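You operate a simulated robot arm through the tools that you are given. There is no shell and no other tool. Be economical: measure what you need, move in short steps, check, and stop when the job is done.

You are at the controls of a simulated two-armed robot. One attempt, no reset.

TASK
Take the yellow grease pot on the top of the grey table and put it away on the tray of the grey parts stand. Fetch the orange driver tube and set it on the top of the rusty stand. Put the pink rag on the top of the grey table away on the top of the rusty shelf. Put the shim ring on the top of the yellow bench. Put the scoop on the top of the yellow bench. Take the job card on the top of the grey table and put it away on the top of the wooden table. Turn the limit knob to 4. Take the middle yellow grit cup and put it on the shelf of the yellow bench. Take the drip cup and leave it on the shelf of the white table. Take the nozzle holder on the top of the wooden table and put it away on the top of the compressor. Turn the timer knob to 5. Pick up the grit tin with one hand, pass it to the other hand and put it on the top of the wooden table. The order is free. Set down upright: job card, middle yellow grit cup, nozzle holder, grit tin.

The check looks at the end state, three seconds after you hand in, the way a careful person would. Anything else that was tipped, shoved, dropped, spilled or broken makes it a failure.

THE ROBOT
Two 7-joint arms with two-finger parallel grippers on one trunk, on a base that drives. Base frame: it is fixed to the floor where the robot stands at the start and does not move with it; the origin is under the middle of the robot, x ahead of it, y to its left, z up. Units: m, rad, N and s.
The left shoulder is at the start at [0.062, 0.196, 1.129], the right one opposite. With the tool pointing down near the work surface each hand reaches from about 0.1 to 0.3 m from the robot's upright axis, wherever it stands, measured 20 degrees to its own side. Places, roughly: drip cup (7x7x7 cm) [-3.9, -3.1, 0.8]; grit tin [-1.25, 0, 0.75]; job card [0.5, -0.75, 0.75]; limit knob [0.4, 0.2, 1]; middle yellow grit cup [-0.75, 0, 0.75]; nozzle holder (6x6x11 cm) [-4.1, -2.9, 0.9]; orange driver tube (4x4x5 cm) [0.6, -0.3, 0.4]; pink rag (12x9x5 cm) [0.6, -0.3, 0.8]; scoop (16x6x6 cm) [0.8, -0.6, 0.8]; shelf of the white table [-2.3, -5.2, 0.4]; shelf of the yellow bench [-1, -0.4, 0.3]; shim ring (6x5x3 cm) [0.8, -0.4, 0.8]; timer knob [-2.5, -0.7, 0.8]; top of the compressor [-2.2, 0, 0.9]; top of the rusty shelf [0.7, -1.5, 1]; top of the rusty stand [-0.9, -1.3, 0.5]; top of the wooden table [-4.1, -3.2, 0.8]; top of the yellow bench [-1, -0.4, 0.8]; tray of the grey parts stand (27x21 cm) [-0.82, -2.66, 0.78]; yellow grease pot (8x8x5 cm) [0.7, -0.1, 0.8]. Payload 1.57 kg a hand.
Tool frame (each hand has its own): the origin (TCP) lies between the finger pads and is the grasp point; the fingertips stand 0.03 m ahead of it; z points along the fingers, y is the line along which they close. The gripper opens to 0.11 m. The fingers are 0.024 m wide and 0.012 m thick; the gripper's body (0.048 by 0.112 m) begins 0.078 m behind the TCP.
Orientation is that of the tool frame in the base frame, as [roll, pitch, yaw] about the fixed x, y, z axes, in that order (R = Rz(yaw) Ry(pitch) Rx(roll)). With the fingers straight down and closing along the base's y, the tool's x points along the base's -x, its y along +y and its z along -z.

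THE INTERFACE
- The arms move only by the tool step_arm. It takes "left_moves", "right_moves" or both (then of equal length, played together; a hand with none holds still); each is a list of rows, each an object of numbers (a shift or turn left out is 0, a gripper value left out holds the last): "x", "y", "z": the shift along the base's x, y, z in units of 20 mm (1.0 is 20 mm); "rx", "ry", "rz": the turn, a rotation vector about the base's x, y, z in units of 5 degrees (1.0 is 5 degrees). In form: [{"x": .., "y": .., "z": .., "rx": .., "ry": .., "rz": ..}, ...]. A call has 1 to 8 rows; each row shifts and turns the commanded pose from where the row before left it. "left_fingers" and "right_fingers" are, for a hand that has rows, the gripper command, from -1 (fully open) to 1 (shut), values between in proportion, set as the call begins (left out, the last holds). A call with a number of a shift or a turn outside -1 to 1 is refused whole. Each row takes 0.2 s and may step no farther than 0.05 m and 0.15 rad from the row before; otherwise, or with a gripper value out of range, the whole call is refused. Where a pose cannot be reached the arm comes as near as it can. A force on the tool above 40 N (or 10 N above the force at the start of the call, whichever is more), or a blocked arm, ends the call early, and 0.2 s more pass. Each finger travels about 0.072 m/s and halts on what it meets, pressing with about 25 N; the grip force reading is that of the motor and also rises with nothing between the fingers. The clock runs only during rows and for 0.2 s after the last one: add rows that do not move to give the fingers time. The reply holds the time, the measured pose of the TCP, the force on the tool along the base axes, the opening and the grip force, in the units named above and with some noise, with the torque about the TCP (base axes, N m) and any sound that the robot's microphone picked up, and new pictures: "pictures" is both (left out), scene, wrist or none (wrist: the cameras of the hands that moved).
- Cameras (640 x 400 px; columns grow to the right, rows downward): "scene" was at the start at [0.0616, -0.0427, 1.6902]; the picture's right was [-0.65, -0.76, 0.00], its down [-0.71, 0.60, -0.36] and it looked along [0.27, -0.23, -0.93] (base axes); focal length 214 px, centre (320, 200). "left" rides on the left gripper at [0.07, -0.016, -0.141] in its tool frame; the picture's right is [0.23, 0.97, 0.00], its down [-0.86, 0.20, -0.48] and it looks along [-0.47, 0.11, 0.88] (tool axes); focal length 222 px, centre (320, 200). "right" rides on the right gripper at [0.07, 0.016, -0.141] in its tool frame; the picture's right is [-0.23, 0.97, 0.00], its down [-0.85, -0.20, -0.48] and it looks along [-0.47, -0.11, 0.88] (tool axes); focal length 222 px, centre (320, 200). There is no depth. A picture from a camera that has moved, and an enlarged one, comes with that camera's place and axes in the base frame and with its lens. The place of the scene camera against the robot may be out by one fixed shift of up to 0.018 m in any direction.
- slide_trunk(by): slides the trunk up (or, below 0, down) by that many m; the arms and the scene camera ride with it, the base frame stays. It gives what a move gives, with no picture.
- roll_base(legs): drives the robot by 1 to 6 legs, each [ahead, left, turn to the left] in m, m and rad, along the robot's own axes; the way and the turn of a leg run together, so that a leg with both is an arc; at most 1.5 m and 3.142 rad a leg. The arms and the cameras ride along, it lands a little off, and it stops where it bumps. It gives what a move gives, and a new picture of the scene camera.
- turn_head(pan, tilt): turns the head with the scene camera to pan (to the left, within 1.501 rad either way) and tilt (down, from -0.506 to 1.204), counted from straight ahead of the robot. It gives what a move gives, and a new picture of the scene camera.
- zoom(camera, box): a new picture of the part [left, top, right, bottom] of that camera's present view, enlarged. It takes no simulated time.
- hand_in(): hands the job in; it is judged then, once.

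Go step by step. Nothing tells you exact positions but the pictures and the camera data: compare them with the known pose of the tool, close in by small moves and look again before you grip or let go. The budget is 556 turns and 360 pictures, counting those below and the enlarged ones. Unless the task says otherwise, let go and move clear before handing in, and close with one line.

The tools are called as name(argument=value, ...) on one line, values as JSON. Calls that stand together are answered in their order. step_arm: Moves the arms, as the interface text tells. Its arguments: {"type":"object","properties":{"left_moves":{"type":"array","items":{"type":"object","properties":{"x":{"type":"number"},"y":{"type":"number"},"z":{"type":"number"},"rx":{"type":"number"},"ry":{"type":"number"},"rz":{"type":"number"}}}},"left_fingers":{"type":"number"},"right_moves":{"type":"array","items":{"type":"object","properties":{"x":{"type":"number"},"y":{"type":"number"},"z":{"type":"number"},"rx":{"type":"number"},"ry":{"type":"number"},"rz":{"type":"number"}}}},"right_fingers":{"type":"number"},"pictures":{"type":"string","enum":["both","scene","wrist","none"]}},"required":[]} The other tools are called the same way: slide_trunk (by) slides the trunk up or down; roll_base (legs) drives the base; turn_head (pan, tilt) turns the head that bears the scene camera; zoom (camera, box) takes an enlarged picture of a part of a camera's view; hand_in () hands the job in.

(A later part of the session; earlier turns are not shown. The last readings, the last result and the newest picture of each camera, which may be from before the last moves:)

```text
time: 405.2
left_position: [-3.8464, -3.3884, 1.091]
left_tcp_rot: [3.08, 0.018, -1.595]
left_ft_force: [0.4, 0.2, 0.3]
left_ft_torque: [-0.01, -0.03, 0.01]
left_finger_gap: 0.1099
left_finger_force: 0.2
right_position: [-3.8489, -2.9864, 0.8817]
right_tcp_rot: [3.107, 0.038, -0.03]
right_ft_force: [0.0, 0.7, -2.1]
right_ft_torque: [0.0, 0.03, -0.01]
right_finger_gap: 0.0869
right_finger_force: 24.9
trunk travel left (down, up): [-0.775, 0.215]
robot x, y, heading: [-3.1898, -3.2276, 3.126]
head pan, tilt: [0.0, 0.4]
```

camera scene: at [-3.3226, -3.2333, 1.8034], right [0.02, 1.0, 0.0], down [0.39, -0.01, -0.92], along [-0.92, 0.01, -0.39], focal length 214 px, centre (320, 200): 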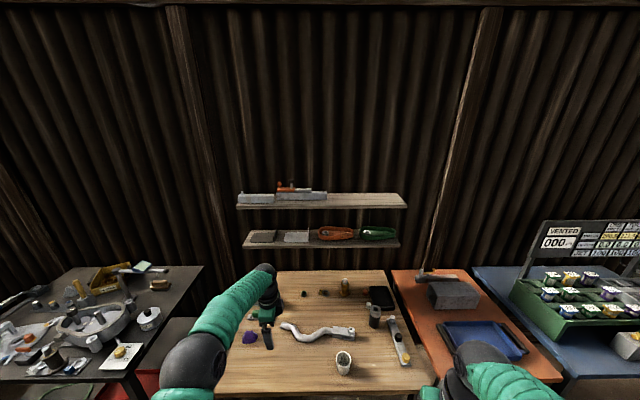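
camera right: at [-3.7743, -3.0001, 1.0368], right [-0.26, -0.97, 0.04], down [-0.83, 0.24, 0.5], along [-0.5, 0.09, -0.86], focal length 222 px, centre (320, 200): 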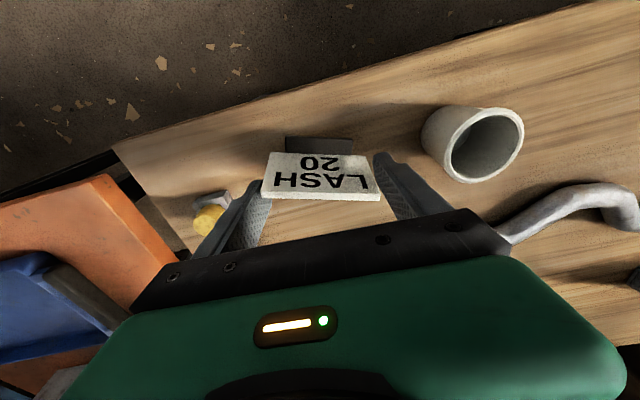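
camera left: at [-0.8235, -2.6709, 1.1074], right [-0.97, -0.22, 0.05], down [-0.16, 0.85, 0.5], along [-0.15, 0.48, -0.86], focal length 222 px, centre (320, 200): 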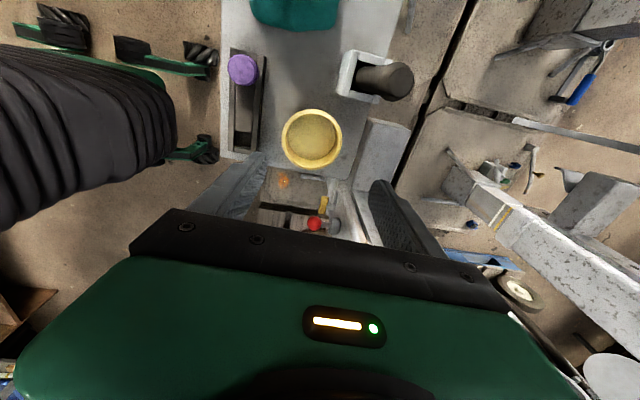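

step_arm(right_moves=[{"rx": 0.7, "ry": -0.35}, {"z": -0.25}, {"z": -0.25}, {"z": -0.2}], pictures="none")

step_arm(right_moves=[{"z": -0.2}, {"z": -0.2}], pictures="none")

```text
time: 406.2
left_position: [-3.8446, -3.39, 1.0923]
left_tcp_rot: [3.079, 0.017, -1.595]
left_ft_force: [0.0, 0.4, -0.8]
left_ft_torque: [0.02, 0.02, 0.01]
left_finger_gap: 0.1102
left_finger_force: 0.1
right_position: [-3.8484, -2.9868, 0.8718]
right_tcp_rot: [-3.111, 0.016, -0.029]
right_ft_force: [-1.6, 2.0, 18.2]
right_ft_torque: [-0.48, -0.08, 0.01]
right_finger_gap: 0.0871
right_finger_force: 24.6
trunk travel left (down, up): [-0.775, 0.215]
robot x, y, heading: [-3.1875, -3.2304, 3.127]
head pan, tilt: [0.0, 0.4]
```

```text
time: 406.8
left_position: [-3.8454, -3.3898, 1.0922]
left_tcp_rot: [3.076, 0.017, -1.597]
left_ft_force: [0.2, -0.4, 1.4]
left_ft_torque: [-0.01, -0.02, -0.03]
left_finger_gap: 0.1099
left_finger_force: 0.0
right_position: [-3.8478, -2.9879, 0.8617]
right_tcp_rot: [-3.111, 0.01, -0.031]
right_ft_force: [0.8, 2.0, 10.8]
right_ft_torque: [-0.12, -0.13, 0.03]
right_finger_gap: 0.0065
right_finger_force: 25.1
trunk travel left (down, up): [-0.775, 0.215]
robot x, y, heading: [-3.1867, -3.2275, 3.129]
head pan, tilt: [0.0, 0.4]
```

zoom(camera="right", box=[0, 0, 640, 400])

zoom(camera="scene", box=[320, 320, 440, 400])

```text
1.00 times, centred on (320, 200) of right (not enlarged: the box is as wide or as high as the picture)
camera zoom: at [-3.7763, -3.009, 1.0021], right [-0.26, -0.97, -0.03], down [-0.84, 0.21, 0.49], along [-0.47, 0.15, -0.87], focal length 222 px, centre (320, 200)
```

zoom: 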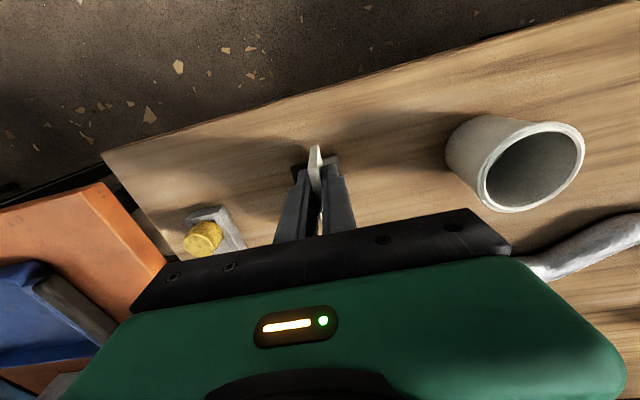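

```text
5.00 times, centred on (380, 360) of scene
camera zoom: at [-3.3262, -3.2341, 1.8032], right [0.02, 1.0, 0.0], down [0.39, -0.01, -0.92], along [-0.92, 0.01, -0.39], focal length 1072 px, centre (20, -600)
```

zoom: 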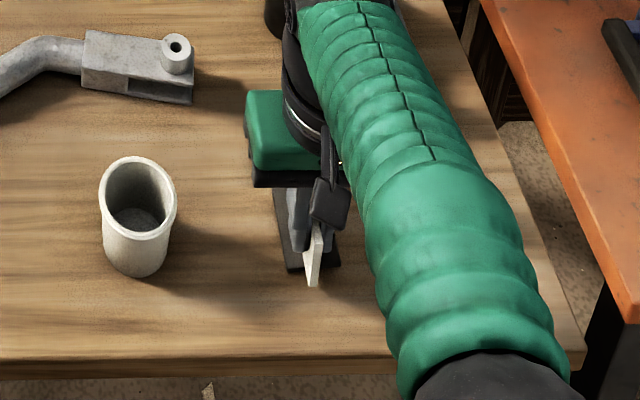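

The card swivelled in the grip but stands upright on its base. I release it carefully.

step_arm(right_moves=[{"z": 0.2}, {}], pictures="none")

step_arm(right_moves=[{}, {}, {}], right_fingers=0.1, pictures="none")

step_arm(right_moves=[{"z": 0.5}, {"z": 1}, {"z": 1}, {"z": 1}, {"z": 1}, {"z": 1}, {"z": 1}], pictures="wrist")

```text
time: 407.4
left_position: [-3.8477, -3.3894, 1.0914]
left_tcp_rot: [3.078, 0.017, -1.595]
left_ft_force: [-1.0, 0.7, -0.2]
left_ft_torque: [-0.03, 0.0, 0.02]
left_finger_gap: 0.1098
left_finger_force: 0.1
right_position: [-3.8501, -2.9855, 0.8639]
right_tcp_rot: [-3.112, 0.01, -0.028]
right_ft_force: [-0.1, -0.4, -0.7]
right_ft_torque: [-0.01, 0.0, 0.02]
right_finger_gap: 0.0069
right_finger_force: 25.0
trunk travel left (down, up): [-0.775, 0.215]
robot x, y, heading: [-3.1873, -3.2284, 3.125]
head pan, tilt: [0.0, 0.4]
```

```text
time: 408.2
left_position: [-3.8473, -3.3904, 1.0916]
left_tcp_rot: [3.079, 0.018, -1.594]
left_ft_force: [-0.1, -0.3, -0.6]
left_ft_torque: [0.0, 0.0, 0.01]
left_finger_gap: 0.1099
left_finger_force: 0.0
right_position: [-3.8493, -2.9856, 0.8642]
right_tcp_rot: [-3.114, 0.008, -0.027]
right_ft_force: [0.2, -0.3, 0.0]
right_ft_torque: [0.03, 0.01, -0.02]
right_finger_gap: 0.0494
right_finger_force: 0.0
trunk travel left (down, up): [-0.775, 0.215]
robot x, y, heading: [-3.1876, -3.2333, 3.126]
head pan, tilt: [0.0, 0.4]
```

```text
time: 409.8
left_position: [-3.8468, -3.3883, 1.0901]
left_tcp_rot: [3.077, 0.019, -1.597]
left_ft_force: [0.9, -1.2, 0.6]
left_ft_torque: [-0.01, 0.0, 0.01]
left_finger_gap: 0.11
left_finger_force: 0.0
right_position: [-3.8464, -2.9858, 0.996]
right_tcp_rot: [-3.114, 0.01, -0.03]
right_ft_force: [0.5, 0.6, 0.0]
right_ft_torque: [-0.02, 0.03, -0.02]
right_finger_gap: 0.0497
right_finger_force: 0.1
trunk travel left (down, up): [-0.775, 0.215]
robot x, y, heading: [-3.1875, -3.2282, 3.12]
head pan, tilt: [0.0, 0.4]
camera right: at [-3.7778, -3.0091, 1.136], right [-0.26, -0.97, -0.03], down [-0.84, 0.21, 0.49], along [-0.47, 0.15, -0.87], focal length 222 px, centre (320, 200)
```

right: 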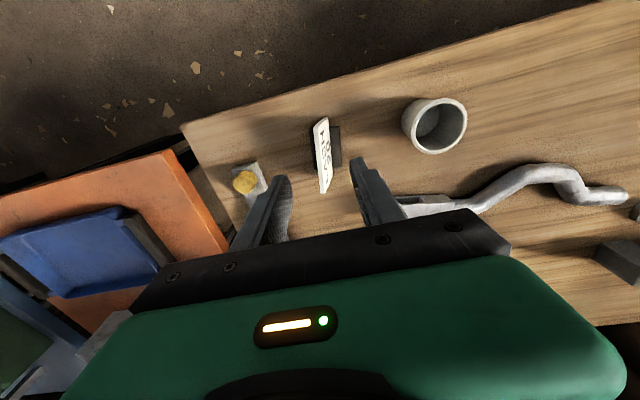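

Job card stands upright. Next the nozzle holder with the right hand.

step_arm(right_moves=[{"z": 1}, {"z": 1}, {"z": 1}], right_fingers=-1, pictures="none")

roll_base(legs=[[0.2, 0, 0]])

zoom(camera="right", box=[0, 0, 640, 400])

```text
time: 410.6
left_position: [-3.8472, -3.3886, 1.0911]
left_tcp_rot: [3.08, 0.019, -1.597]
left_ft_force: [0.4, -0.1, 0.0]
left_ft_torque: [0.02, -0.01, 0.0]
left_finger_gap: 0.1098
left_finger_force: 0.1
right_position: [-3.846, -2.9866, 1.0552]
right_tcp_rot: [-3.113, 0.008, -0.028]
right_ft_force: [0.0, -0.6, -0.1]
right_ft_torque: [0.01, -0.03, 0.0]
right_finger_gap: 0.1101
right_finger_force: 0.0
trunk travel left (down, up): [-0.775, 0.215]
robot x, y, heading: [-3.1919, -3.2337, 3.129]
head pan, tilt: [0.0, 0.4]
```

```text
time: 412.2
left_position: [-4.0443, -3.3857, 1.0938]
left_tcp_rot: [3.074, 0.017, -1.595]
left_ft_force: [-0.2, 0.4, 0.2]
left_ft_torque: [0.0, 0.01, 0.03]
left_finger_gap: 0.1098
left_finger_force: 0.2
right_position: [-4.0436, -2.9846, 1.058]
right_tcp_rot: [-3.113, 0.013, -0.029]
right_ft_force: [0.9, -0.1, 0.0]
right_ft_torque: [0.0, 0.04, 0.0]
right_finger_gap: 0.1099
right_finger_force: 0.0
trunk travel left (down, up): [-0.775, 0.215]
robot x, y, heading: [-3.3883, -3.2291, 3.122]
head pan, tilt: [0.0, 0.4]
camera scene: at [-3.5242, -3.2304, 1.8034], right [0.02, 1.0, 0.0], down [0.39, -0.01, -0.92], along [-0.92, 0.01, -0.39], focal length 214 px, centre (320, 200)
```

scene: 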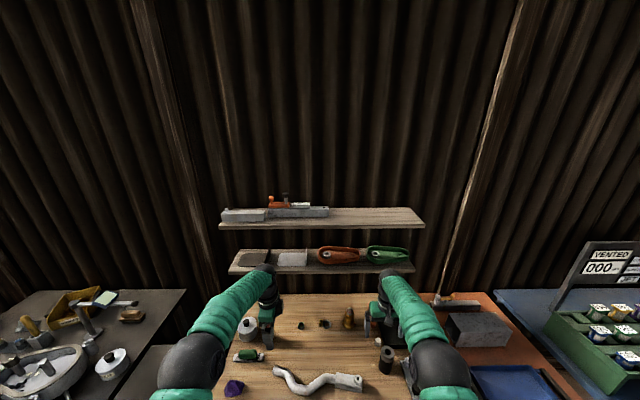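

```text
1.00 times, centred on (320, 200) of right (not enlarged: the box is as wide or as high as the picture)
camera zoom: at [-3.974, -3.0063, 1.1979], right [-0.26, -0.97, -0.02], down [-0.84, 0.21, 0.49], along [-0.47, 0.15, -0.87], focal length 222 px, centre (320, 200)
```

zoom: 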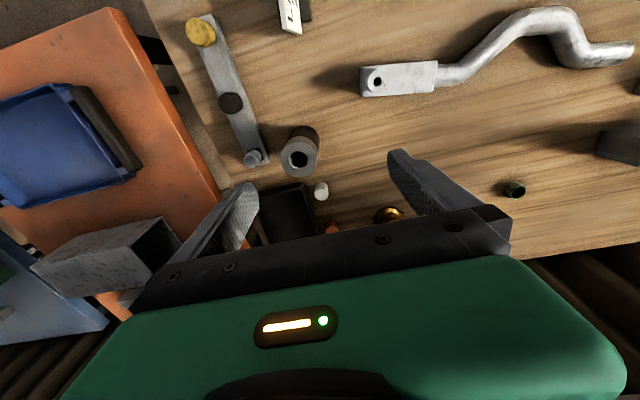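

zoom(camera="right", box=[240, 100, 360, 210])

zoom(camera="scene", box=[330, 310, 430, 400])

```text
3.64 times, centred on (300, 155) of right
camera zoom: at [-3.974, -3.0063, 1.1979], right [-0.26, -0.97, -0.02], down [-0.84, 0.21, 0.49], along [-0.47, 0.15, -0.87], focal length 808 px, centre (393, 364)
```

zoom: 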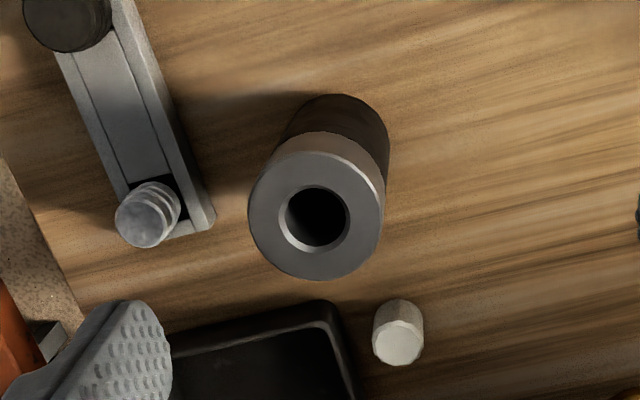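

```text
4.44 times, centred on (380, 355) of scene
camera zoom: at [-3.5242, -3.2304, 1.8034], right [0.02, 1.0, 0.0], down [0.39, -0.01, -0.92], along [-0.92, 0.01, -0.39], focal length 953 px, centre (53, -489)
```

zoom: 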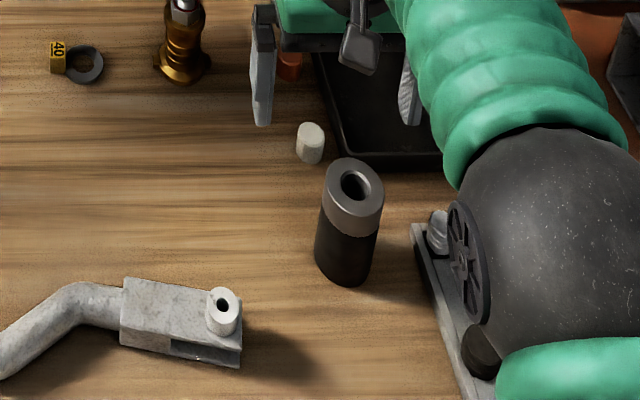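

step_arm(right_moves=[{"x": -0.8, "y": 1, "z": -1}, {"y": 0.8, "z": -1}, {"z": -1}, {"z": -1}, {"z": -1}, {}], right_fingers=-0.64, pictures="wrist")

```text
time: 413.6
left_position: [-4.0452, -3.3855, 1.0934]
left_tcp_rot: [3.078, 0.018, -1.596]
left_ft_force: [0.0, 0.6, -0.6]
left_ft_torque: [0.0, -0.01, -0.01]
left_finger_gap: 0.1101
left_finger_force: 0.0
right_position: [-4.0619, -2.9474, 0.9562]
right_tcp_rot: [-3.115, 0.011, -0.028]
right_ft_force: [-0.7, -0.9, 0.0]
right_ft_torque: [0.03, 0.01, 0.0]
right_finger_gap: 0.0901
right_finger_force: 0.1
trunk travel left (down, up): [-0.775, 0.215]
robot x, y, heading: [-3.3876, -3.2295, 3.132]
head pan, tilt: [0.0, 0.4]
camera right: at [-3.9932, -2.97, 1.0971], right [-0.26, -0.97, -0.02], down [-0.84, 0.21, 0.49], along [-0.47, 0.15, -0.87], focal length 222 px, centre (320, 200)
```

right: 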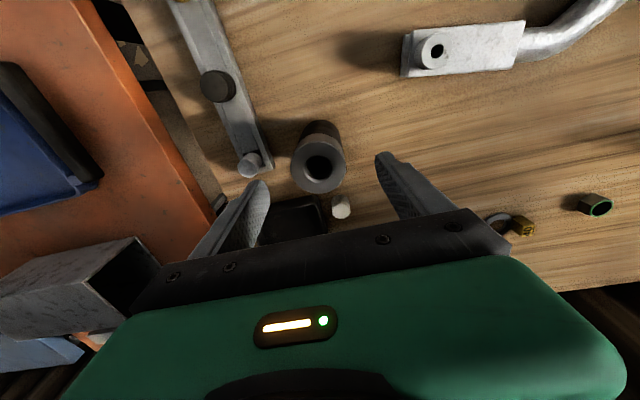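

step_arm(right_moves=[{"z": -1}, {"z": -1}, {"z": -1}, {"z": -1}, {"z": -1}, {}], pictures="none")

step_arm(right_moves=[{}, {}, {}, {}], right_fingers=1, pictures="none")

step_arm(right_moves=[{"z": 0.5}, {"z": 1}, {"z": 1}, {"z": 1}, {"z": 1}, {"z": 1}, {"z": 1}, {"z": 1}], pictures="wrist")

```text
time: 415.0
left_position: [-4.0457, -3.3847, 1.0917]
left_tcp_rot: [3.078, 0.019, -1.597]
left_ft_force: [-0.1, 0.5, -0.2]
left_ft_torque: [-0.04, 0.01, 0.02]
left_finger_gap: 0.11
left_finger_force: 0.1
right_position: [-4.0449, -2.9498, 0.86]
right_tcp_rot: [-3.114, 0.01, -0.027]
right_ft_force: [0.5, 0.5, 0.0]
right_ft_torque: [0.01, 0.01, 0.01]
right_finger_gap: 0.09
right_finger_force: 0.0
right hand out of reach, approached as far as the arm can: row 2, 3, 4, 5
trunk travel left (down, up): [-0.775, 0.215]
robot x, y, heading: [-3.3912, -3.2241, 3.125]
head pan, tilt: [0.0, 0.4]
```

```text
time: 416.0
left_position: [-4.0454, -3.3868, 1.0935]
left_tcp_rot: [3.077, 0.016, -1.596]
left_ft_force: [0.5, -0.4, 0.2]
left_ft_torque: [-0.01, 0.0, -0.01]
left_finger_gap: 0.1098
left_finger_force: 0.0
right_position: [-4.0458, -2.9493, 0.8601]
right_tcp_rot: [-3.114, 0.01, -0.029]
right_ft_force: [0.3, 1.1, 1.5]
right_ft_torque: [-0.03, 0.13, -0.01]
right_finger_gap: 0.0501
right_finger_force: 25.3
trunk travel left (down, up): [-0.775, 0.215]
robot x, y, heading: [-3.3849, -3.2312, 3.121]
head pan, tilt: [0.0, 0.4]
```

```text
time: 417.8
left_position: [-4.0458, -3.385, 1.0924]
left_tcp_rot: [3.077, 0.016, -1.596]
left_ft_force: [0.1, 0.4, 0.9]
left_ft_torque: [0.0, -0.01, 0.0]
left_finger_gap: 0.11
left_finger_force: 0.1
right_position: [-4.0669, -2.9488, 1.0092]
right_tcp_rot: [-3.113, 0.007, -0.026]
right_ft_force: [0.0, -0.1, -1.3]
right_ft_torque: [-0.01, -0.03, -0.03]
right_finger_gap: 0.0501
right_finger_force: 25.3
right hand out of reach, approached as far as the arm can: row 2, 3, 4, 5, 7
trunk travel left (down, up): [-0.775, 0.215]
robot x, y, heading: [-3.3903, -3.2283, 3.124]
head pan, tilt: [0.0, 0.4]
camera right: at [-3.9971, -2.9701, 1.149], right [-0.26, -0.97, -0.03], down [-0.85, 0.21, 0.49], along [-0.47, 0.15, -0.87], focal length 222 px, centre (320, 200)
```

right: 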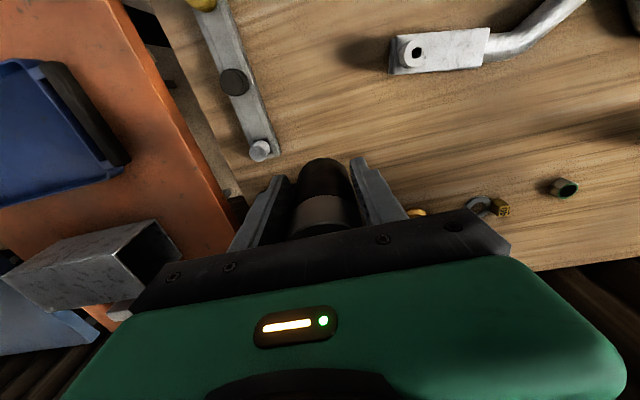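

Nozzle holder held. Now the drip cup with the left hand; I raise the right hand and reposition.

step_arm(right_moves=[{"z": 1, "x": 0.5}, {"z": 1, "x": 0.5}, {"z": 1, "x": 0.5}, {"z": 1, "x": 0.5}, {"z": 1, "x": 0.5}, {"x": 1}, {"x": 1}, {"x": 1}], pictures="none")

roll_base(legs=[[-0.1, 0, 0.015], [0, -0.28, 0]])

zoom(camera="left", box=[0, 0, 640, 400])

```text
time: 419.6
left_position: [-4.0469, -3.3847, 1.0928]
left_tcp_rot: [3.077, 0.017, -1.594]
left_ft_force: [0.5, 0.9, 0.4]
left_ft_torque: [-0.01, -0.02, -0.04]
left_finger_gap: 0.1102
left_finger_force: 0.1
right_position: [-4.0596, -2.9334, 1.1184]
right_tcp_rot: [-3.114, 0.008, -0.03]
right_ft_force: [0.9, -0.1, -0.6]
right_ft_torque: [0.03, -0.04, 0.02]
right_finger_gap: 0.0504
right_finger_force: 24.8
right hand out of reach, approached as far as the arm can: row 1, 2, 3, 4, 5, 6, 7, 8
trunk travel left (down, up): [-0.775, 0.215]
robot x, y, heading: [-3.3874, -3.2285, 3.117]
head pan, tilt: [0.0, 0.4]
```

```text
time: 422.3
left_position: [-3.9433, -3.1349, 1.0906]
left_tcp_rot: [3.077, 0.03, -1.577]
left_ft_force: [-0.1, -0.7, 0.1]
left_ft_torque: [0.04, 0.02, -0.01]
left_finger_gap: 0.1098
left_finger_force: 0.1
right_position: [-3.9655, -2.6806, 1.1214]
right_tcp_rot: [-3.103, 0.009, -0.012]
right_ft_force: [-0.7, -0.2, -2.7]
right_ft_torque: [0.05, -0.01, 0.02]
right_finger_gap: 0.0504
right_finger_force: 24.3
trunk travel left (down, up): [-0.775, 0.215]
robot x, y, heading: [-3.2895, -2.9557, -3.135]
head pan, tilt: [0.0, 0.4]
camera scene: at [-3.4305, -2.9754, 1.8028], right [0.0, 1.0, 0.01], down [0.39, 0.01, -0.92], along [-0.92, 0.0, -0.39], focal length 214 px, centre (320, 200)
```

scene: 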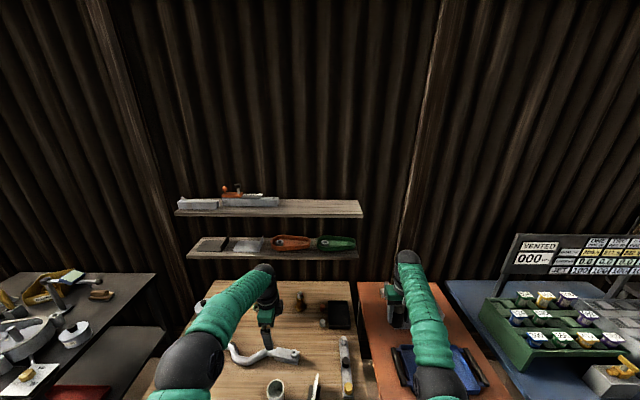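

```text
1.00 times, centred on (320, 200) of left (not enlarged: the box is as wide or as high as the picture)
camera zoom: at [-3.917, -3.2065, 1.2299], right [-0.97, -0.22, 0.06], down [-0.16, 0.84, 0.51], along [-0.16, 0.49, -0.86], focal length 222 px, centre (320, 200)
```

zoom: 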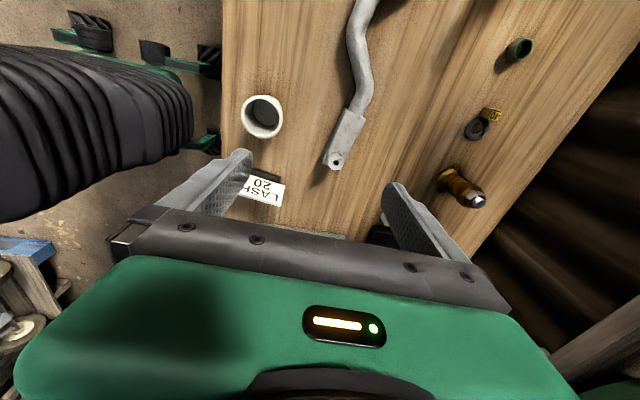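

Drip cup at (-3.867,-3.128). I back up 7.5 cm so the left hand is over it, then descend.

roll_base(legs=[[-0.074, 0, 0]])

step_arm(left_moves=[{"z": -1}, {"z": -1}, {"z": -1}, {"z": -1}, {"z": -1}, {"z": -1}, {"z": -1}], pictures="wrist")

```text
time: 423.3
left_position: [-3.874, -3.1258, 1.0889]
left_tcp_rot: [3.082, 0.019, -1.577]
left_ft_force: [-0.5, -0.9, 0.1]
left_ft_torque: [-0.03, -0.02, 0.01]
left_finger_gap: 0.1098
left_finger_force: 0.0
right_position: [-3.8952, -2.6733, 1.1102]
right_tcp_rot: [-3.113, -0.013, -0.011]
right_ft_force: [-0.5, 0.0, -3.2]
right_ft_torque: [0.02, -0.06, 0.0]
right_finger_gap: 0.0503
right_finger_force: 25.3
trunk travel left (down, up): [-0.775, 0.215]
robot x, y, heading: [-3.2122, -2.9518, -3.142]
head pan, tilt: [0.0, 0.4]
camera scene: at [-3.3721, -2.963, 1.8014], right [0.0, 1.0, 0.0], down [0.4, 0.0, -0.92], along [-0.92, 0.0, -0.4], focal length 214 px, centre (320, 200)
```

scene: 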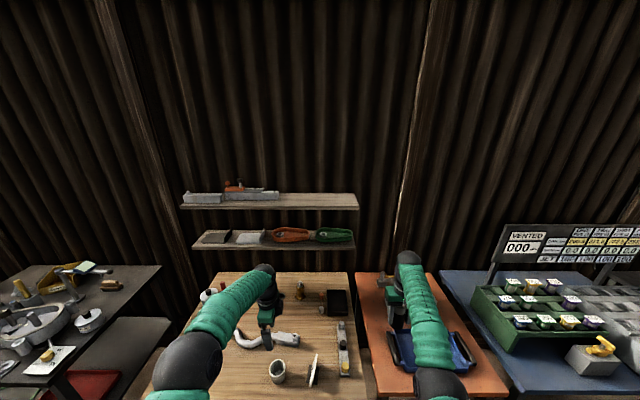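

```text
time: 424.9
left_position: [-3.8632, -3.1246, 0.9559]
left_tcp_rot: [3.072, 0.018, -1.576]
left_ft_force: [0.0, -0.2, 0.4]
left_ft_torque: [-0.01, 0.03, 0.02]
left_finger_gap: 0.1101
left_finger_force: 0.1
right_position: [-3.8822, -2.6713, 1.11]
right_tcp_rot: [-3.119, -0.027, -0.011]
right_ft_force: [-0.2, -0.4, -1.2]
right_ft_torque: [0.02, -0.07, 0.0]
right_finger_gap: 0.0501
right_finger_force: 24.7
trunk travel left (down, up): [-0.775, 0.215]
robot x, y, heading: [-3.2141, -2.9535, -3.143]
head pan, tilt: [0.0, 0.4]
camera left: at [-3.8368, -3.1958, 1.0952], right [-0.97, -0.22, 0.06], down [-0.16, 0.85, 0.51], along [-0.17, 0.48, -0.86], focal length 222 px, centre (320, 200)
```

left: 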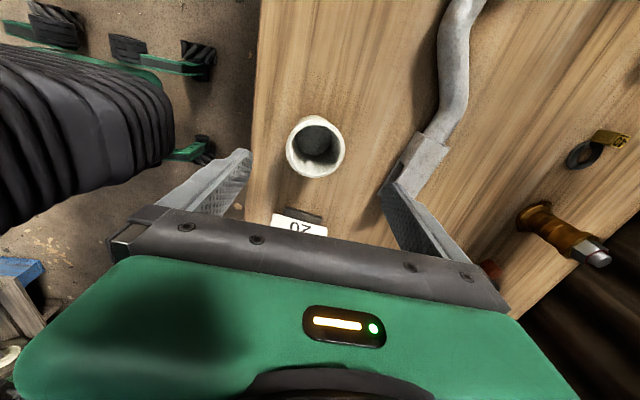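

step_arm(left_moves=[{"z": -1, "y": -0.3}, {"z": -1}, {"z": -1}, {"z": -1}, {"z": -1}, {"z": -0.7}, {}], pictures="wrist")

step_arm(left_moves=[{}, {}, {}, {}], left_fingers=1, pictures="none")

```text
time: 426.5
left_position: [-3.8638, -3.1266, 0.842]
left_tcp_rot: [3.072, 0.016, -1.576]
left_ft_force: [-1.0, -0.1, -1.1]
left_ft_torque: [-0.01, -0.01, 0.03]
left_finger_gap: 0.1101
left_finger_force: 0.1
right_position: [-3.8826, -2.6689, 1.1096]
right_tcp_rot: [-3.122, -0.026, -0.012]
right_ft_force: [-0.5, -0.2, -1.1]
right_ft_torque: [-0.01, -0.06, -0.02]
right_finger_gap: 0.0503
right_finger_force: 25.0
trunk travel left (down, up): [-0.775, 0.215]
robot x, y, heading: [-3.2125, -2.9502, -3.141]
head pan, tilt: [0.0, 0.4]
camera left: at [-3.8378, -3.1988, 0.9811], right [-0.97, -0.22, 0.07], down [-0.16, 0.85, 0.5], along [-0.17, 0.48, -0.86], focal length 222 px, centre (320, 200)
```

left: 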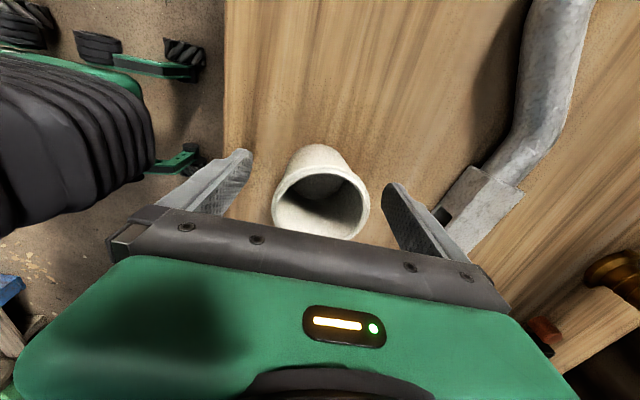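

```text
time: 427.5
left_position: [-3.8638, -3.1288, 0.8415]
left_tcp_rot: [3.072, 0.017, -1.575]
left_ft_force: [0.3, 0.5, 0.0]
left_ft_torque: [-0.01, -0.01, -0.01]
left_finger_gap: 0.0609
left_finger_force: 25.1
right_position: [-3.8823, -2.6687, 1.1088]
right_tcp_rot: [-3.121, -0.029, -0.013]
right_ft_force: [0.4, -0.6, -0.6]
right_ft_torque: [0.02, -0.04, -0.01]
right_finger_gap: 0.0506
right_finger_force: 24.8
trunk travel left (down, up): [-0.775, 0.215]
robot x, y, heading: [-3.2168, -2.9508, -3.14]
head pan, tilt: [0.0, 0.4]
```

step_arm(left_moves=[{"z": 0.5}, {"z": 1}, {"z": 1}, {"z": 1}, {"z": 1}, {"z": 1}, {"z": 1}, {"z": 1}], pictures="wrist")

roll_base(legs=[[-0.4, 0, 0], [0, 0, 1.57], [1.15, 0, 0]])

```text
time: 429.3
left_position: [-3.8636, -3.1277, 0.9926]
left_tcp_rot: [3.073, 0.015, -1.576]
left_ft_force: [-0.3, -0.6, -0.7]
left_ft_torque: [0.01, 0.04, 0.0]
left_finger_gap: 0.061
left_finger_force: 25.2
right_position: [-3.8824, -2.6692, 1.1105]
right_tcp_rot: [-3.12, -0.029, -0.011]
right_ft_force: [0.6, -0.2, -1.0]
right_ft_torque: [-0.01, -0.01, 0.0]
right_finger_gap: 0.0503
right_finger_force: 24.4
trunk travel left (down, up): [-0.775, 0.215]
robot x, y, heading: [-3.215, -2.9493, -3.145]
head pan, tilt: [0.0, 0.4]
camera left: at [-3.8366, -3.1988, 1.1314], right [-0.97, -0.22, 0.06], down [-0.16, 0.85, 0.51], along [-0.17, 0.48, -0.86], focal length 222 px, centre (320, 200)
```

left: 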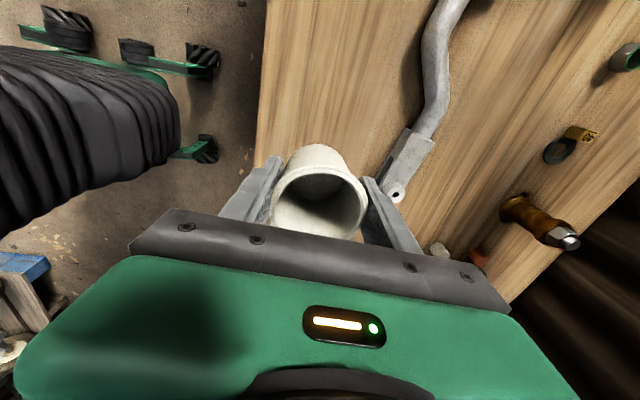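

```text
time: 441.1
left_position: [-2.6497, -4.7623, 0.9923]
left_tcp_rot: [3.073, 0.015, -0.016]
left_ft_force: [-1.2, -0.2, -0.7]
left_ft_torque: [-0.02, -0.01, -0.01]
left_finger_gap: 0.061
left_finger_force: 24.7
right_position: [-3.1087, -4.7749, 1.1095]
right_tcp_rot: [-3.121, -0.028, 1.548]
right_ft_force: [-0.2, 0.6, -1.4]
right_ft_torque: [0.03, -0.03, 0.03]
right_finger_gap: 0.0502
right_finger_force: 24.9
trunk travel left (down, up): [-0.775, 0.215]
robot x, y, heading: [-2.8145, -4.1119, -1.586]
head pan, tilt: [0.0, 0.4]
camera scene: at [-2.8328, -4.243, 1.8028], right [-1.0, 0.01, 0.0], down [0.0, 0.39, -0.92], along [-0.01, -0.92, -0.39], focal length 214 px, centre (320, 200)
```

scene: 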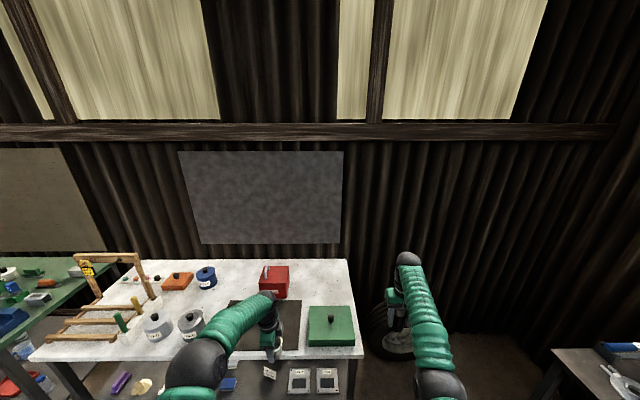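

White table lies ahead (front edge y≈-4.84). I back off slightly, lower the trunk and look at its shelf.

roll_base(legs=[[-0.2, 0, 0.015]])

slide_trunk(by=-0.4)

turn_head(pan=0.2, tilt=0.6)

```text
time: 442.7
left_position: [-2.6413, -4.5606, 0.992]
left_tcp_rot: [3.072, 0.016, -0.004]
left_ft_force: [0.5, -0.2, -0.6]
left_ft_torque: [-0.02, -0.03, 0.04]
left_finger_gap: 0.0609
left_finger_force: 25.1
right_position: [-3.0983, -4.5785, 1.1004]
right_tcp_rot: [-3.125, -0.059, 1.56]
right_ft_force: [-0.6, 0.0, -3.2]
right_ft_torque: [0.02, -0.03, 0.01]
right_finger_gap: 0.0501
right_finger_force: 24.9
trunk travel left (down, up): [-0.775, 0.215]
robot x, y, heading: [-2.8169, -3.9132, -1.565]
head pan, tilt: [0.0, 0.4]
camera scene: at [-2.8305, -4.0514, 1.8022], right [-1.0, 0.0, 0.0], down [0.0, 0.4, -0.92], along [0.0, -0.92, -0.4], focal length 214 px, centre (320, 200)
```

scene: 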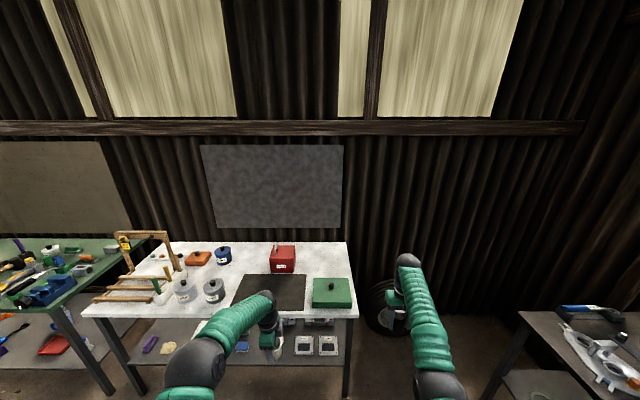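

```text
time: 446.6
left_position: [-2.6394, -4.5549, 0.5945]
left_tcp_rot: [3.067, 0.017, -0.004]
left_ft_force: [-0.3, -0.3, -0.3]
left_ft_torque: [-0.03, -0.02, -0.05]
left_finger_gap: 0.0609
left_finger_force: 24.9
right_position: [-3.0982, -4.569, 0.6997]
right_tcp_rot: [-3.127, -0.073, 1.561]
right_ft_force: [-0.3, -0.3, -1.4]
right_ft_torque: [0.01, 0.01, -0.01]
right_finger_gap: 0.0503
right_finger_force: 24.8
trunk travel left (down, up): [-0.375, 0.615]
robot x, y, heading: [-2.8141, -3.9139, -1.569]
head pan, tilt: [0.0, 0.4]
```

```text
time: 447.3
left_position: [-2.6398, -4.5559, 0.5957]
left_tcp_rot: [3.066, 0.015, -0.005]
left_ft_force: [0.6, 0.3, -0.5]
left_ft_torque: [0.01, -0.01, -0.02]
left_finger_gap: 0.0606
left_finger_force: 25.2
right_position: [-3.0981, -4.5692, 0.6989]
right_tcp_rot: [-3.125, -0.075, 1.56]
right_ft_force: [0.4, 0.1, -1.6]
right_ft_torque: [0.03, -0.02, 0.01]
right_finger_gap: 0.0501
right_finger_force: 25.3
trunk travel left (down, up): [-0.375, 0.615]
robot x, y, heading: [-2.8159, -3.9126, -1.567]
head pan, tilt: [0.201, 0.6]
camera scene: at [-2.8125, -4.0375, 1.3846], right [-0.98, -0.2, 0.0], down [-0.11, 0.56, -0.82], along [0.17, -0.81, -0.57], focal length 214 px, centre (320, 200)
```

scene: 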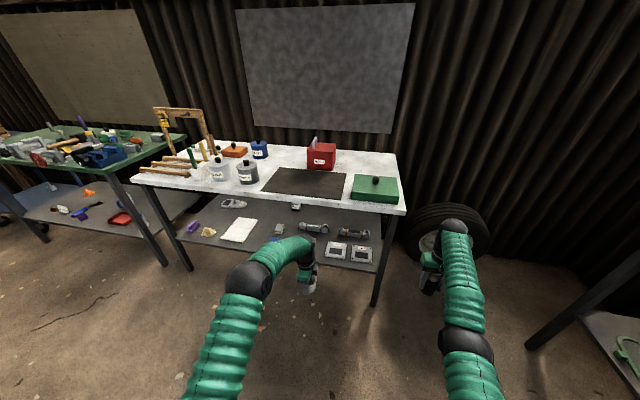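

zoom(camera="scene", box=[170, 180, 400, 300])

zoom(camera="left", box=[0, 0, 640, 400])

```text
2.78 times, centred on (285, 240) of scene
camera zoom: at [-2.8125, -4.0375, 1.3846], right [-0.98, -0.2, 0.0], down [-0.11, 0.56, -0.82], along [0.17, -0.81, -0.57], focal length 597 px, centre (417, 89)
```

zoom: 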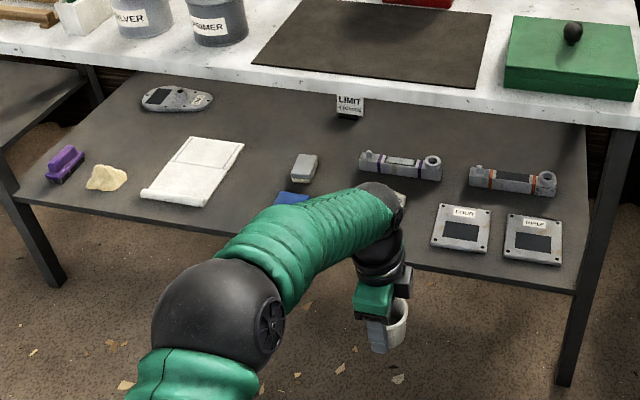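

```text
1.00 times, centred on (320, 200) of left (not enlarged: the box is as wide or as high as the picture)
camera zoom: at [-2.5674, -4.5281, 0.7342], right [0.22, -0.97, 0.07], down [-0.85, -0.16, 0.51], along [-0.48, -0.17, -0.86], focal length 222 px, centre (320, 200)
```

zoom: 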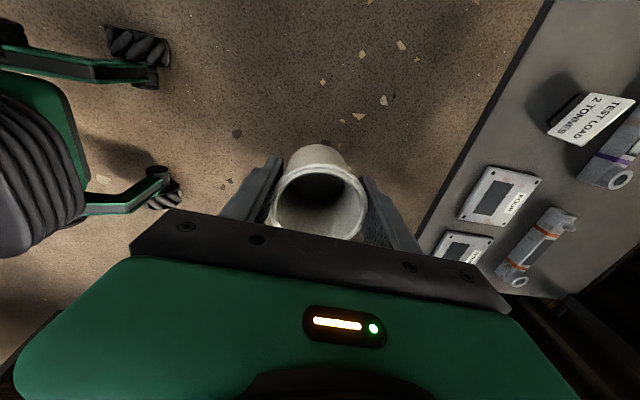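

Free gap on the shelf between the white pad and the blue item, about (-2.20,-4.92). I retract the right hand and move over.

step_arm(right_moves=[{"y": 1}, {"y": 1}, {"y": 1}, {"y": 1}, {"y": 1}, {"y": 1}, {"y": 1}, {"y": 1}], pictures="none")

step_arm(right_moves=[{"y": 1}, {"y": 1}, {"y": 1}, {"y": 1}, {"y": 1}], pictures="none")

slide_trunk(by=-0.12)

roll_base(legs=[[0, 0.44, 0]])

```text
time: 449.1
left_position: [-2.6406, -4.5557, 0.5953]
left_tcp_rot: [3.067, 0.014, -0.003]
left_ft_force: [-0.6, 0.0, -0.3]
left_ft_torque: [-0.01, -0.04, 0.02]
left_finger_gap: 0.0606
left_finger_force: 25.2
right_position: [-3.0977, -4.5678, 0.6996]
right_tcp_rot: [-3.126, -0.073, 1.56]
right_ft_force: [0.4, 0.0, -2.1]
right_ft_torque: [0.07, 0.0, 0.0]
right_finger_gap: 0.0505
right_finger_force: 25.1
right hand out of reach, approached as far as the arm can: row 1, 2, 3, 4, 5, 6, 7, 8
trunk travel left (down, up): [-0.375, 0.615]
robot x, y, heading: [-2.8136, -3.9135, -1.569]
head pan, tilt: [0.201, 0.6]
```

```text
time: 450.3
left_position: [-2.6394, -4.5556, 0.5951]
left_tcp_rot: [3.067, 0.016, -0.003]
left_ft_force: [0.1, 0.1, -1.1]
left_ft_torque: [-0.01, 0.03, 0.01]
left_finger_gap: 0.0606
left_finger_force: 24.8
right_position: [-3.0977, -4.5683, 0.6994]
right_tcp_rot: [-3.126, -0.074, 1.56]
right_ft_force: [0.1, 0.0, -2.2]
right_ft_torque: [0.01, 0.01, 0.0]
right_finger_gap: 0.05
right_finger_force: 25.4
right hand out of reach, approached as far as the arm can: row 1, 2, 3, 4, 5
trunk travel left (down, up): [-0.375, 0.615]
robot x, y, heading: [-2.8197, -3.9129, -1.569]
head pan, tilt: [0.201, 0.6]
```

```text
time: 451.8
left_position: [-2.6402, -4.5545, 0.4756]
left_tcp_rot: [3.068, 0.015, -0.005]
left_ft_force: [0.8, 0.4, -0.2]
left_ft_torque: [0.01, 0.0, 0.01]
left_finger_gap: 0.0609
left_finger_force: 25.4
right_position: [-3.0971, -4.5677, 0.5788]
right_tcp_rot: [-3.126, -0.071, 1.56]
right_ft_force: [-0.7, -0.5, -1.6]
right_ft_torque: [0.03, -0.02, 0.0]
right_finger_gap: 0.0504
right_finger_force: 25.0
trunk travel left (down, up): [-0.255, 0.735]
robot x, y, heading: [-2.8138, -3.9108, -1.568]
head pan, tilt: [0.201, 0.6]
```

```text
time: 454.1
left_position: [-2.2467, -4.5214, 0.4789]
left_tcp_rot: [3.059, 0.029, 0.122]
left_ft_force: [-0.1, -0.1, -0.2]
left_ft_torque: [0.01, 0.07, -0.03]
left_finger_gap: 0.0608
left_finger_force: 24.7
right_position: [-2.6969, -4.586, 0.5717]
right_tcp_rot: [-3.12, -0.125, 1.686]
right_ft_force: [1.1, -1.0, -2.0]
right_ft_torque: [0.01, 0.03, -0.01]
right_finger_gap: 0.0501
right_finger_force: 24.8
trunk travel left (down, up): [-0.255, 0.735]
robot x, y, heading: [-2.5113, -3.9102, -1.442]
head pan, tilt: [0.201, 0.6]
stopped in leg 1: the robot was blocked; the commanded pose is now the measured one
camera scene: at [-2.4887, -4.0329, 1.2644], right [-0.95, -0.32, 0.0], down [-0.18, 0.54, -0.82], along [0.27, -0.78, -0.57], focal length 214 px, centre (320, 200)
```

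scene: 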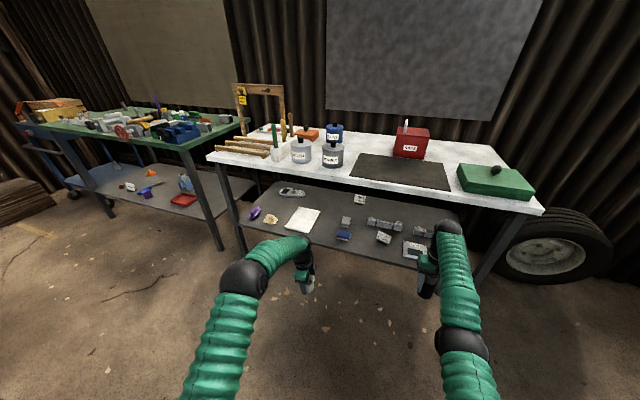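

The base bumped something on its left; I look there.

turn_head(pan=1.5, tilt=0.8)

```text
time: 455.6
left_position: [-2.2481, -4.5227, 0.4795]
left_tcp_rot: [3.056, 0.027, 0.122]
left_ft_force: [0.4, 0.1, -0.8]
left_ft_torque: [-0.03, 0.02, -0.02]
left_finger_gap: 0.0608
left_finger_force: 25.3
right_position: [-2.6986, -4.5851, 0.5735]
right_tcp_rot: [-3.124, -0.123, 1.687]
right_ft_force: [-0.6, 0.6, -2.1]
right_ft_torque: [0.03, -0.01, -0.01]
right_finger_gap: 0.0503
right_finger_force: 25.0
trunk travel left (down, up): [-0.255, 0.735]
robot x, y, heading: [-2.5092, -3.9113, -1.443]
head pan, tilt: [1.499, 0.799]
camera scene: at [-2.4386, -3.9441, 1.2481], right [0.06, -1.0, 0.0], down [-0.71, -0.04, -0.7], along [0.7, 0.04, -0.72], focal length 214 px, centre (320, 200)
```

scene: 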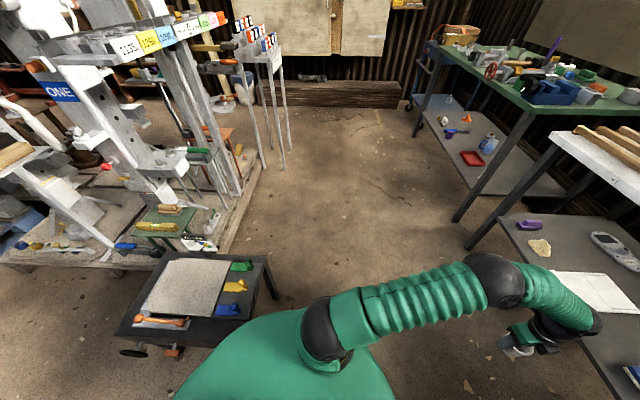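

step_arm(right_moves=[{"x": -1, "z": 0.5}, {"x": -1, "z": 0.5}, {"x": -1, "z": 0.5}, {"x": -1}, {"x": -1, "y": 0.5}, {"y": 1}, {"y": 1}, {"y": 1}], pictures="none")

step_arm(right_moves=[{"y": 1}, {"y": 1}, {"y": 1}, {"y": 1}, {"y": 1}, {"y": 1}, {"y": 1}], pictures="none")

```text
time: 457.4
left_position: [-2.2464, -4.5222, 0.479]
left_tcp_rot: [3.058, 0.027, 0.12]
left_ft_force: [0.3, 0.4, -0.6]
left_ft_torque: [-0.02, 0.01, 0.0]
left_finger_gap: 0.0603
left_finger_force: 24.5
right_position: [-2.8092, -4.5765, 0.6168]
right_tcp_rot: [-3.121, -0.109, 1.686]
right_ft_force: [-1.0, 0.2, -1.7]
right_ft_torque: [0.0, 0.02, 0.0]
right_finger_gap: 0.0505
right_finger_force: 25.0
right hand out of reach, approached as far as the arm can: row 4, 5, 6, 7, 8
trunk travel left (down, up): [-0.255, 0.735]
robot x, y, heading: [-2.5072, -3.91, -1.446]
head pan, tilt: [1.499, 0.799]
```

```text
time: 459.0
left_position: [-2.2476, -4.523, 0.4778]
left_tcp_rot: [3.057, 0.026, 0.122]
left_ft_force: [-0.8, -0.4, -0.1]
left_ft_torque: [-0.01, 0.01, 0.01]
left_finger_gap: 0.0606
left_finger_force: 25.2
right_position: [-2.8344, -4.5663, 0.6408]
right_tcp_rot: [-3.121, -0.107, 1.685]
right_ft_force: [-0.7, -0.2, -1.4]
right_ft_torque: [0.03, -0.03, -0.03]
right_finger_gap: 0.0501
right_finger_force: 24.9
right hand out of reach, approached as far as the arm can: row 1, 2, 3, 4, 5, 6, 7
trunk travel left (down, up): [-0.255, 0.735]
robot x, y, heading: [-2.5052, -3.9095, -1.449]
head pan, tilt: [1.499, 0.799]
```

step_arm(right_moves=[{"x": -1, "z": 1}, {"x": -1, "z": 1}, {"x": -1, "z": 1}, {"x": -1, "z": 1}, {"x": -1, "z": 1}, {"x": -1}, {"y": 1}, {"y": 1}], pictures="none")

turn_head(pan=-0.2, tilt=0.7)

```text
time: 460.8
left_position: [-2.2485, -4.5236, 0.4794]
left_tcp_rot: [3.059, 0.028, 0.121]
left_ft_force: [0.9, 0.0, -1.8]
left_ft_torque: [0.04, -0.01, -0.02]
left_finger_gap: 0.0606
left_finger_force: 24.8
right_position: [-2.9258, -4.4728, 0.7219]
right_tcp_rot: [-3.119, -0.105, 1.687]
right_ft_force: [0.3, 0.2, -0.9]
right_ft_torque: [0.0, 0.01, 0.03]
right_finger_gap: 0.0502
right_finger_force: 24.9
right hand out of reach, approached as far as the arm can: row 1, 2, 3, 4, 5, 6
trunk travel left (down, up): [-0.255, 0.735]
robot x, y, heading: [-2.5095, -3.911, -1.44]
head pan, tilt: [1.499, 0.799]
```

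```text
time: 462.6
left_position: [-2.2474, -4.5223, 0.4789]
left_tcp_rot: [3.057, 0.026, 0.12]
left_ft_force: [-0.1, 0.5, 0.5]
left_ft_torque: [0.0, -0.01, -0.02]
left_finger_gap: 0.0606
left_finger_force: 24.7
right_position: [-2.9258, -4.4735, 0.7219]
right_tcp_rot: [-3.121, -0.107, 1.688]
right_ft_force: [-0.5, 0.3, -1.3]
right_ft_torque: [0.03, -0.01, 0.02]
right_finger_gap: 0.05
right_finger_force: 25.2
trunk travel left (down, up): [-0.255, 0.735]
robot x, y, heading: [-2.5049, -3.9084, -1.447]
head pan, tilt: [-0.201, 0.7]
camera scene: at [-2.5272, -4.033, 1.2559], right [-1.0, 0.07, 0.0], down [0.05, 0.65, -0.76], along [-0.05, -0.76, -0.65], focal length 214 px, centre (320, 200)
```

scene: 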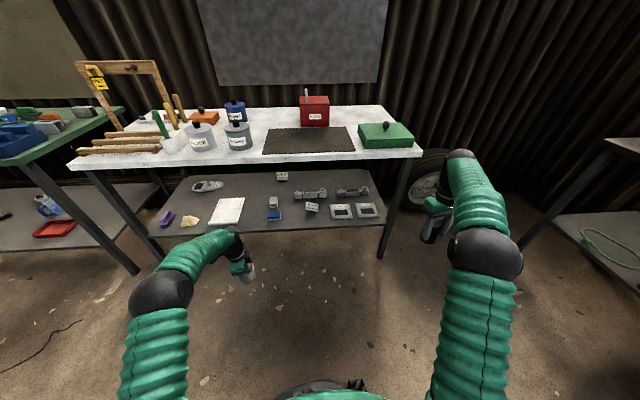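

step_arm(right_moves=[{"y": 1}, {"y": 1}, {"y": 1}, {"y": 1}, {"y": 1}, {"y": 1}, {"y": 1}], pictures="none")

roll_base(legs=[[0, -0.05, -0.125], [0.14, 0, 0], [0, 0.19, 0]])

```text
time: 464.1
left_position: [-2.2481, -4.5222, 0.4804]
left_tcp_rot: [3.057, 0.026, 0.119]
left_ft_force: [-0.1, -0.8, 0.1]
left_ft_torque: [0.0, 0.02, 0.02]
left_finger_gap: 0.0606
left_finger_force: 24.9
right_position: [-2.9261, -4.3321, 0.7209]
right_tcp_rot: [-3.122, -0.107, 1.686]
right_ft_force: [0.0, -0.6, -2.5]
right_ft_torque: [0.02, -0.02, 0.0]
right_finger_gap: 0.0503
right_finger_force: 25.6
trunk travel left (down, up): [-0.255, 0.735]
robot x, y, heading: [-2.509, -3.9121, -1.444]
head pan, tilt: [-0.201, 0.7]
```

```text
time: 467.2
left_position: [-2.1902, -4.6942, 0.4797]
left_tcp_rot: [3.057, 0.021, -0.007]
left_ft_force: [0.1, 0.4, -0.4]
left_ft_torque: [0.05, -0.04, 0.0]
left_finger_gap: 0.0605
left_finger_force: 24.9
right_position: [-2.8409, -4.4205, 0.7202]
right_tcp_rot: [-3.128, -0.106, 1.559]
right_ft_force: [-0.6, 0.7, -2.5]
right_ft_torque: [0.03, -0.04, 0.0]
right_finger_gap: 0.0502
right_finger_force: 24.7
trunk travel left (down, up): [-0.255, 0.735]
robot x, y, heading: [-2.3676, -4.0497, -1.566]
head pan, tilt: [-0.201, 0.7]
camera scene: at [-2.4078, -4.1745, 1.2559], right [-0.98, 0.2, -0.01], down [0.13, 0.63, -0.76], along [-0.15, -0.75, -0.65], focal length 214 px, centre (320, 200)
```

scene: 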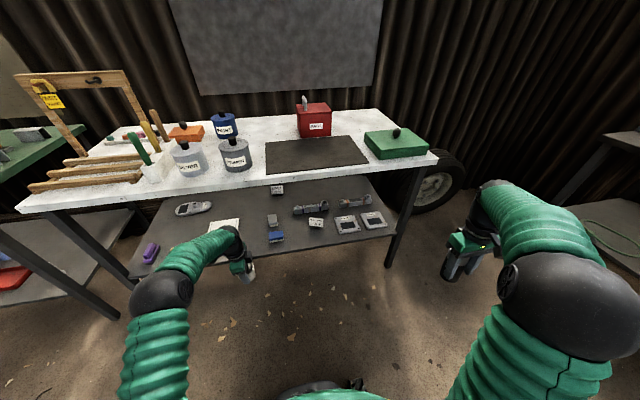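

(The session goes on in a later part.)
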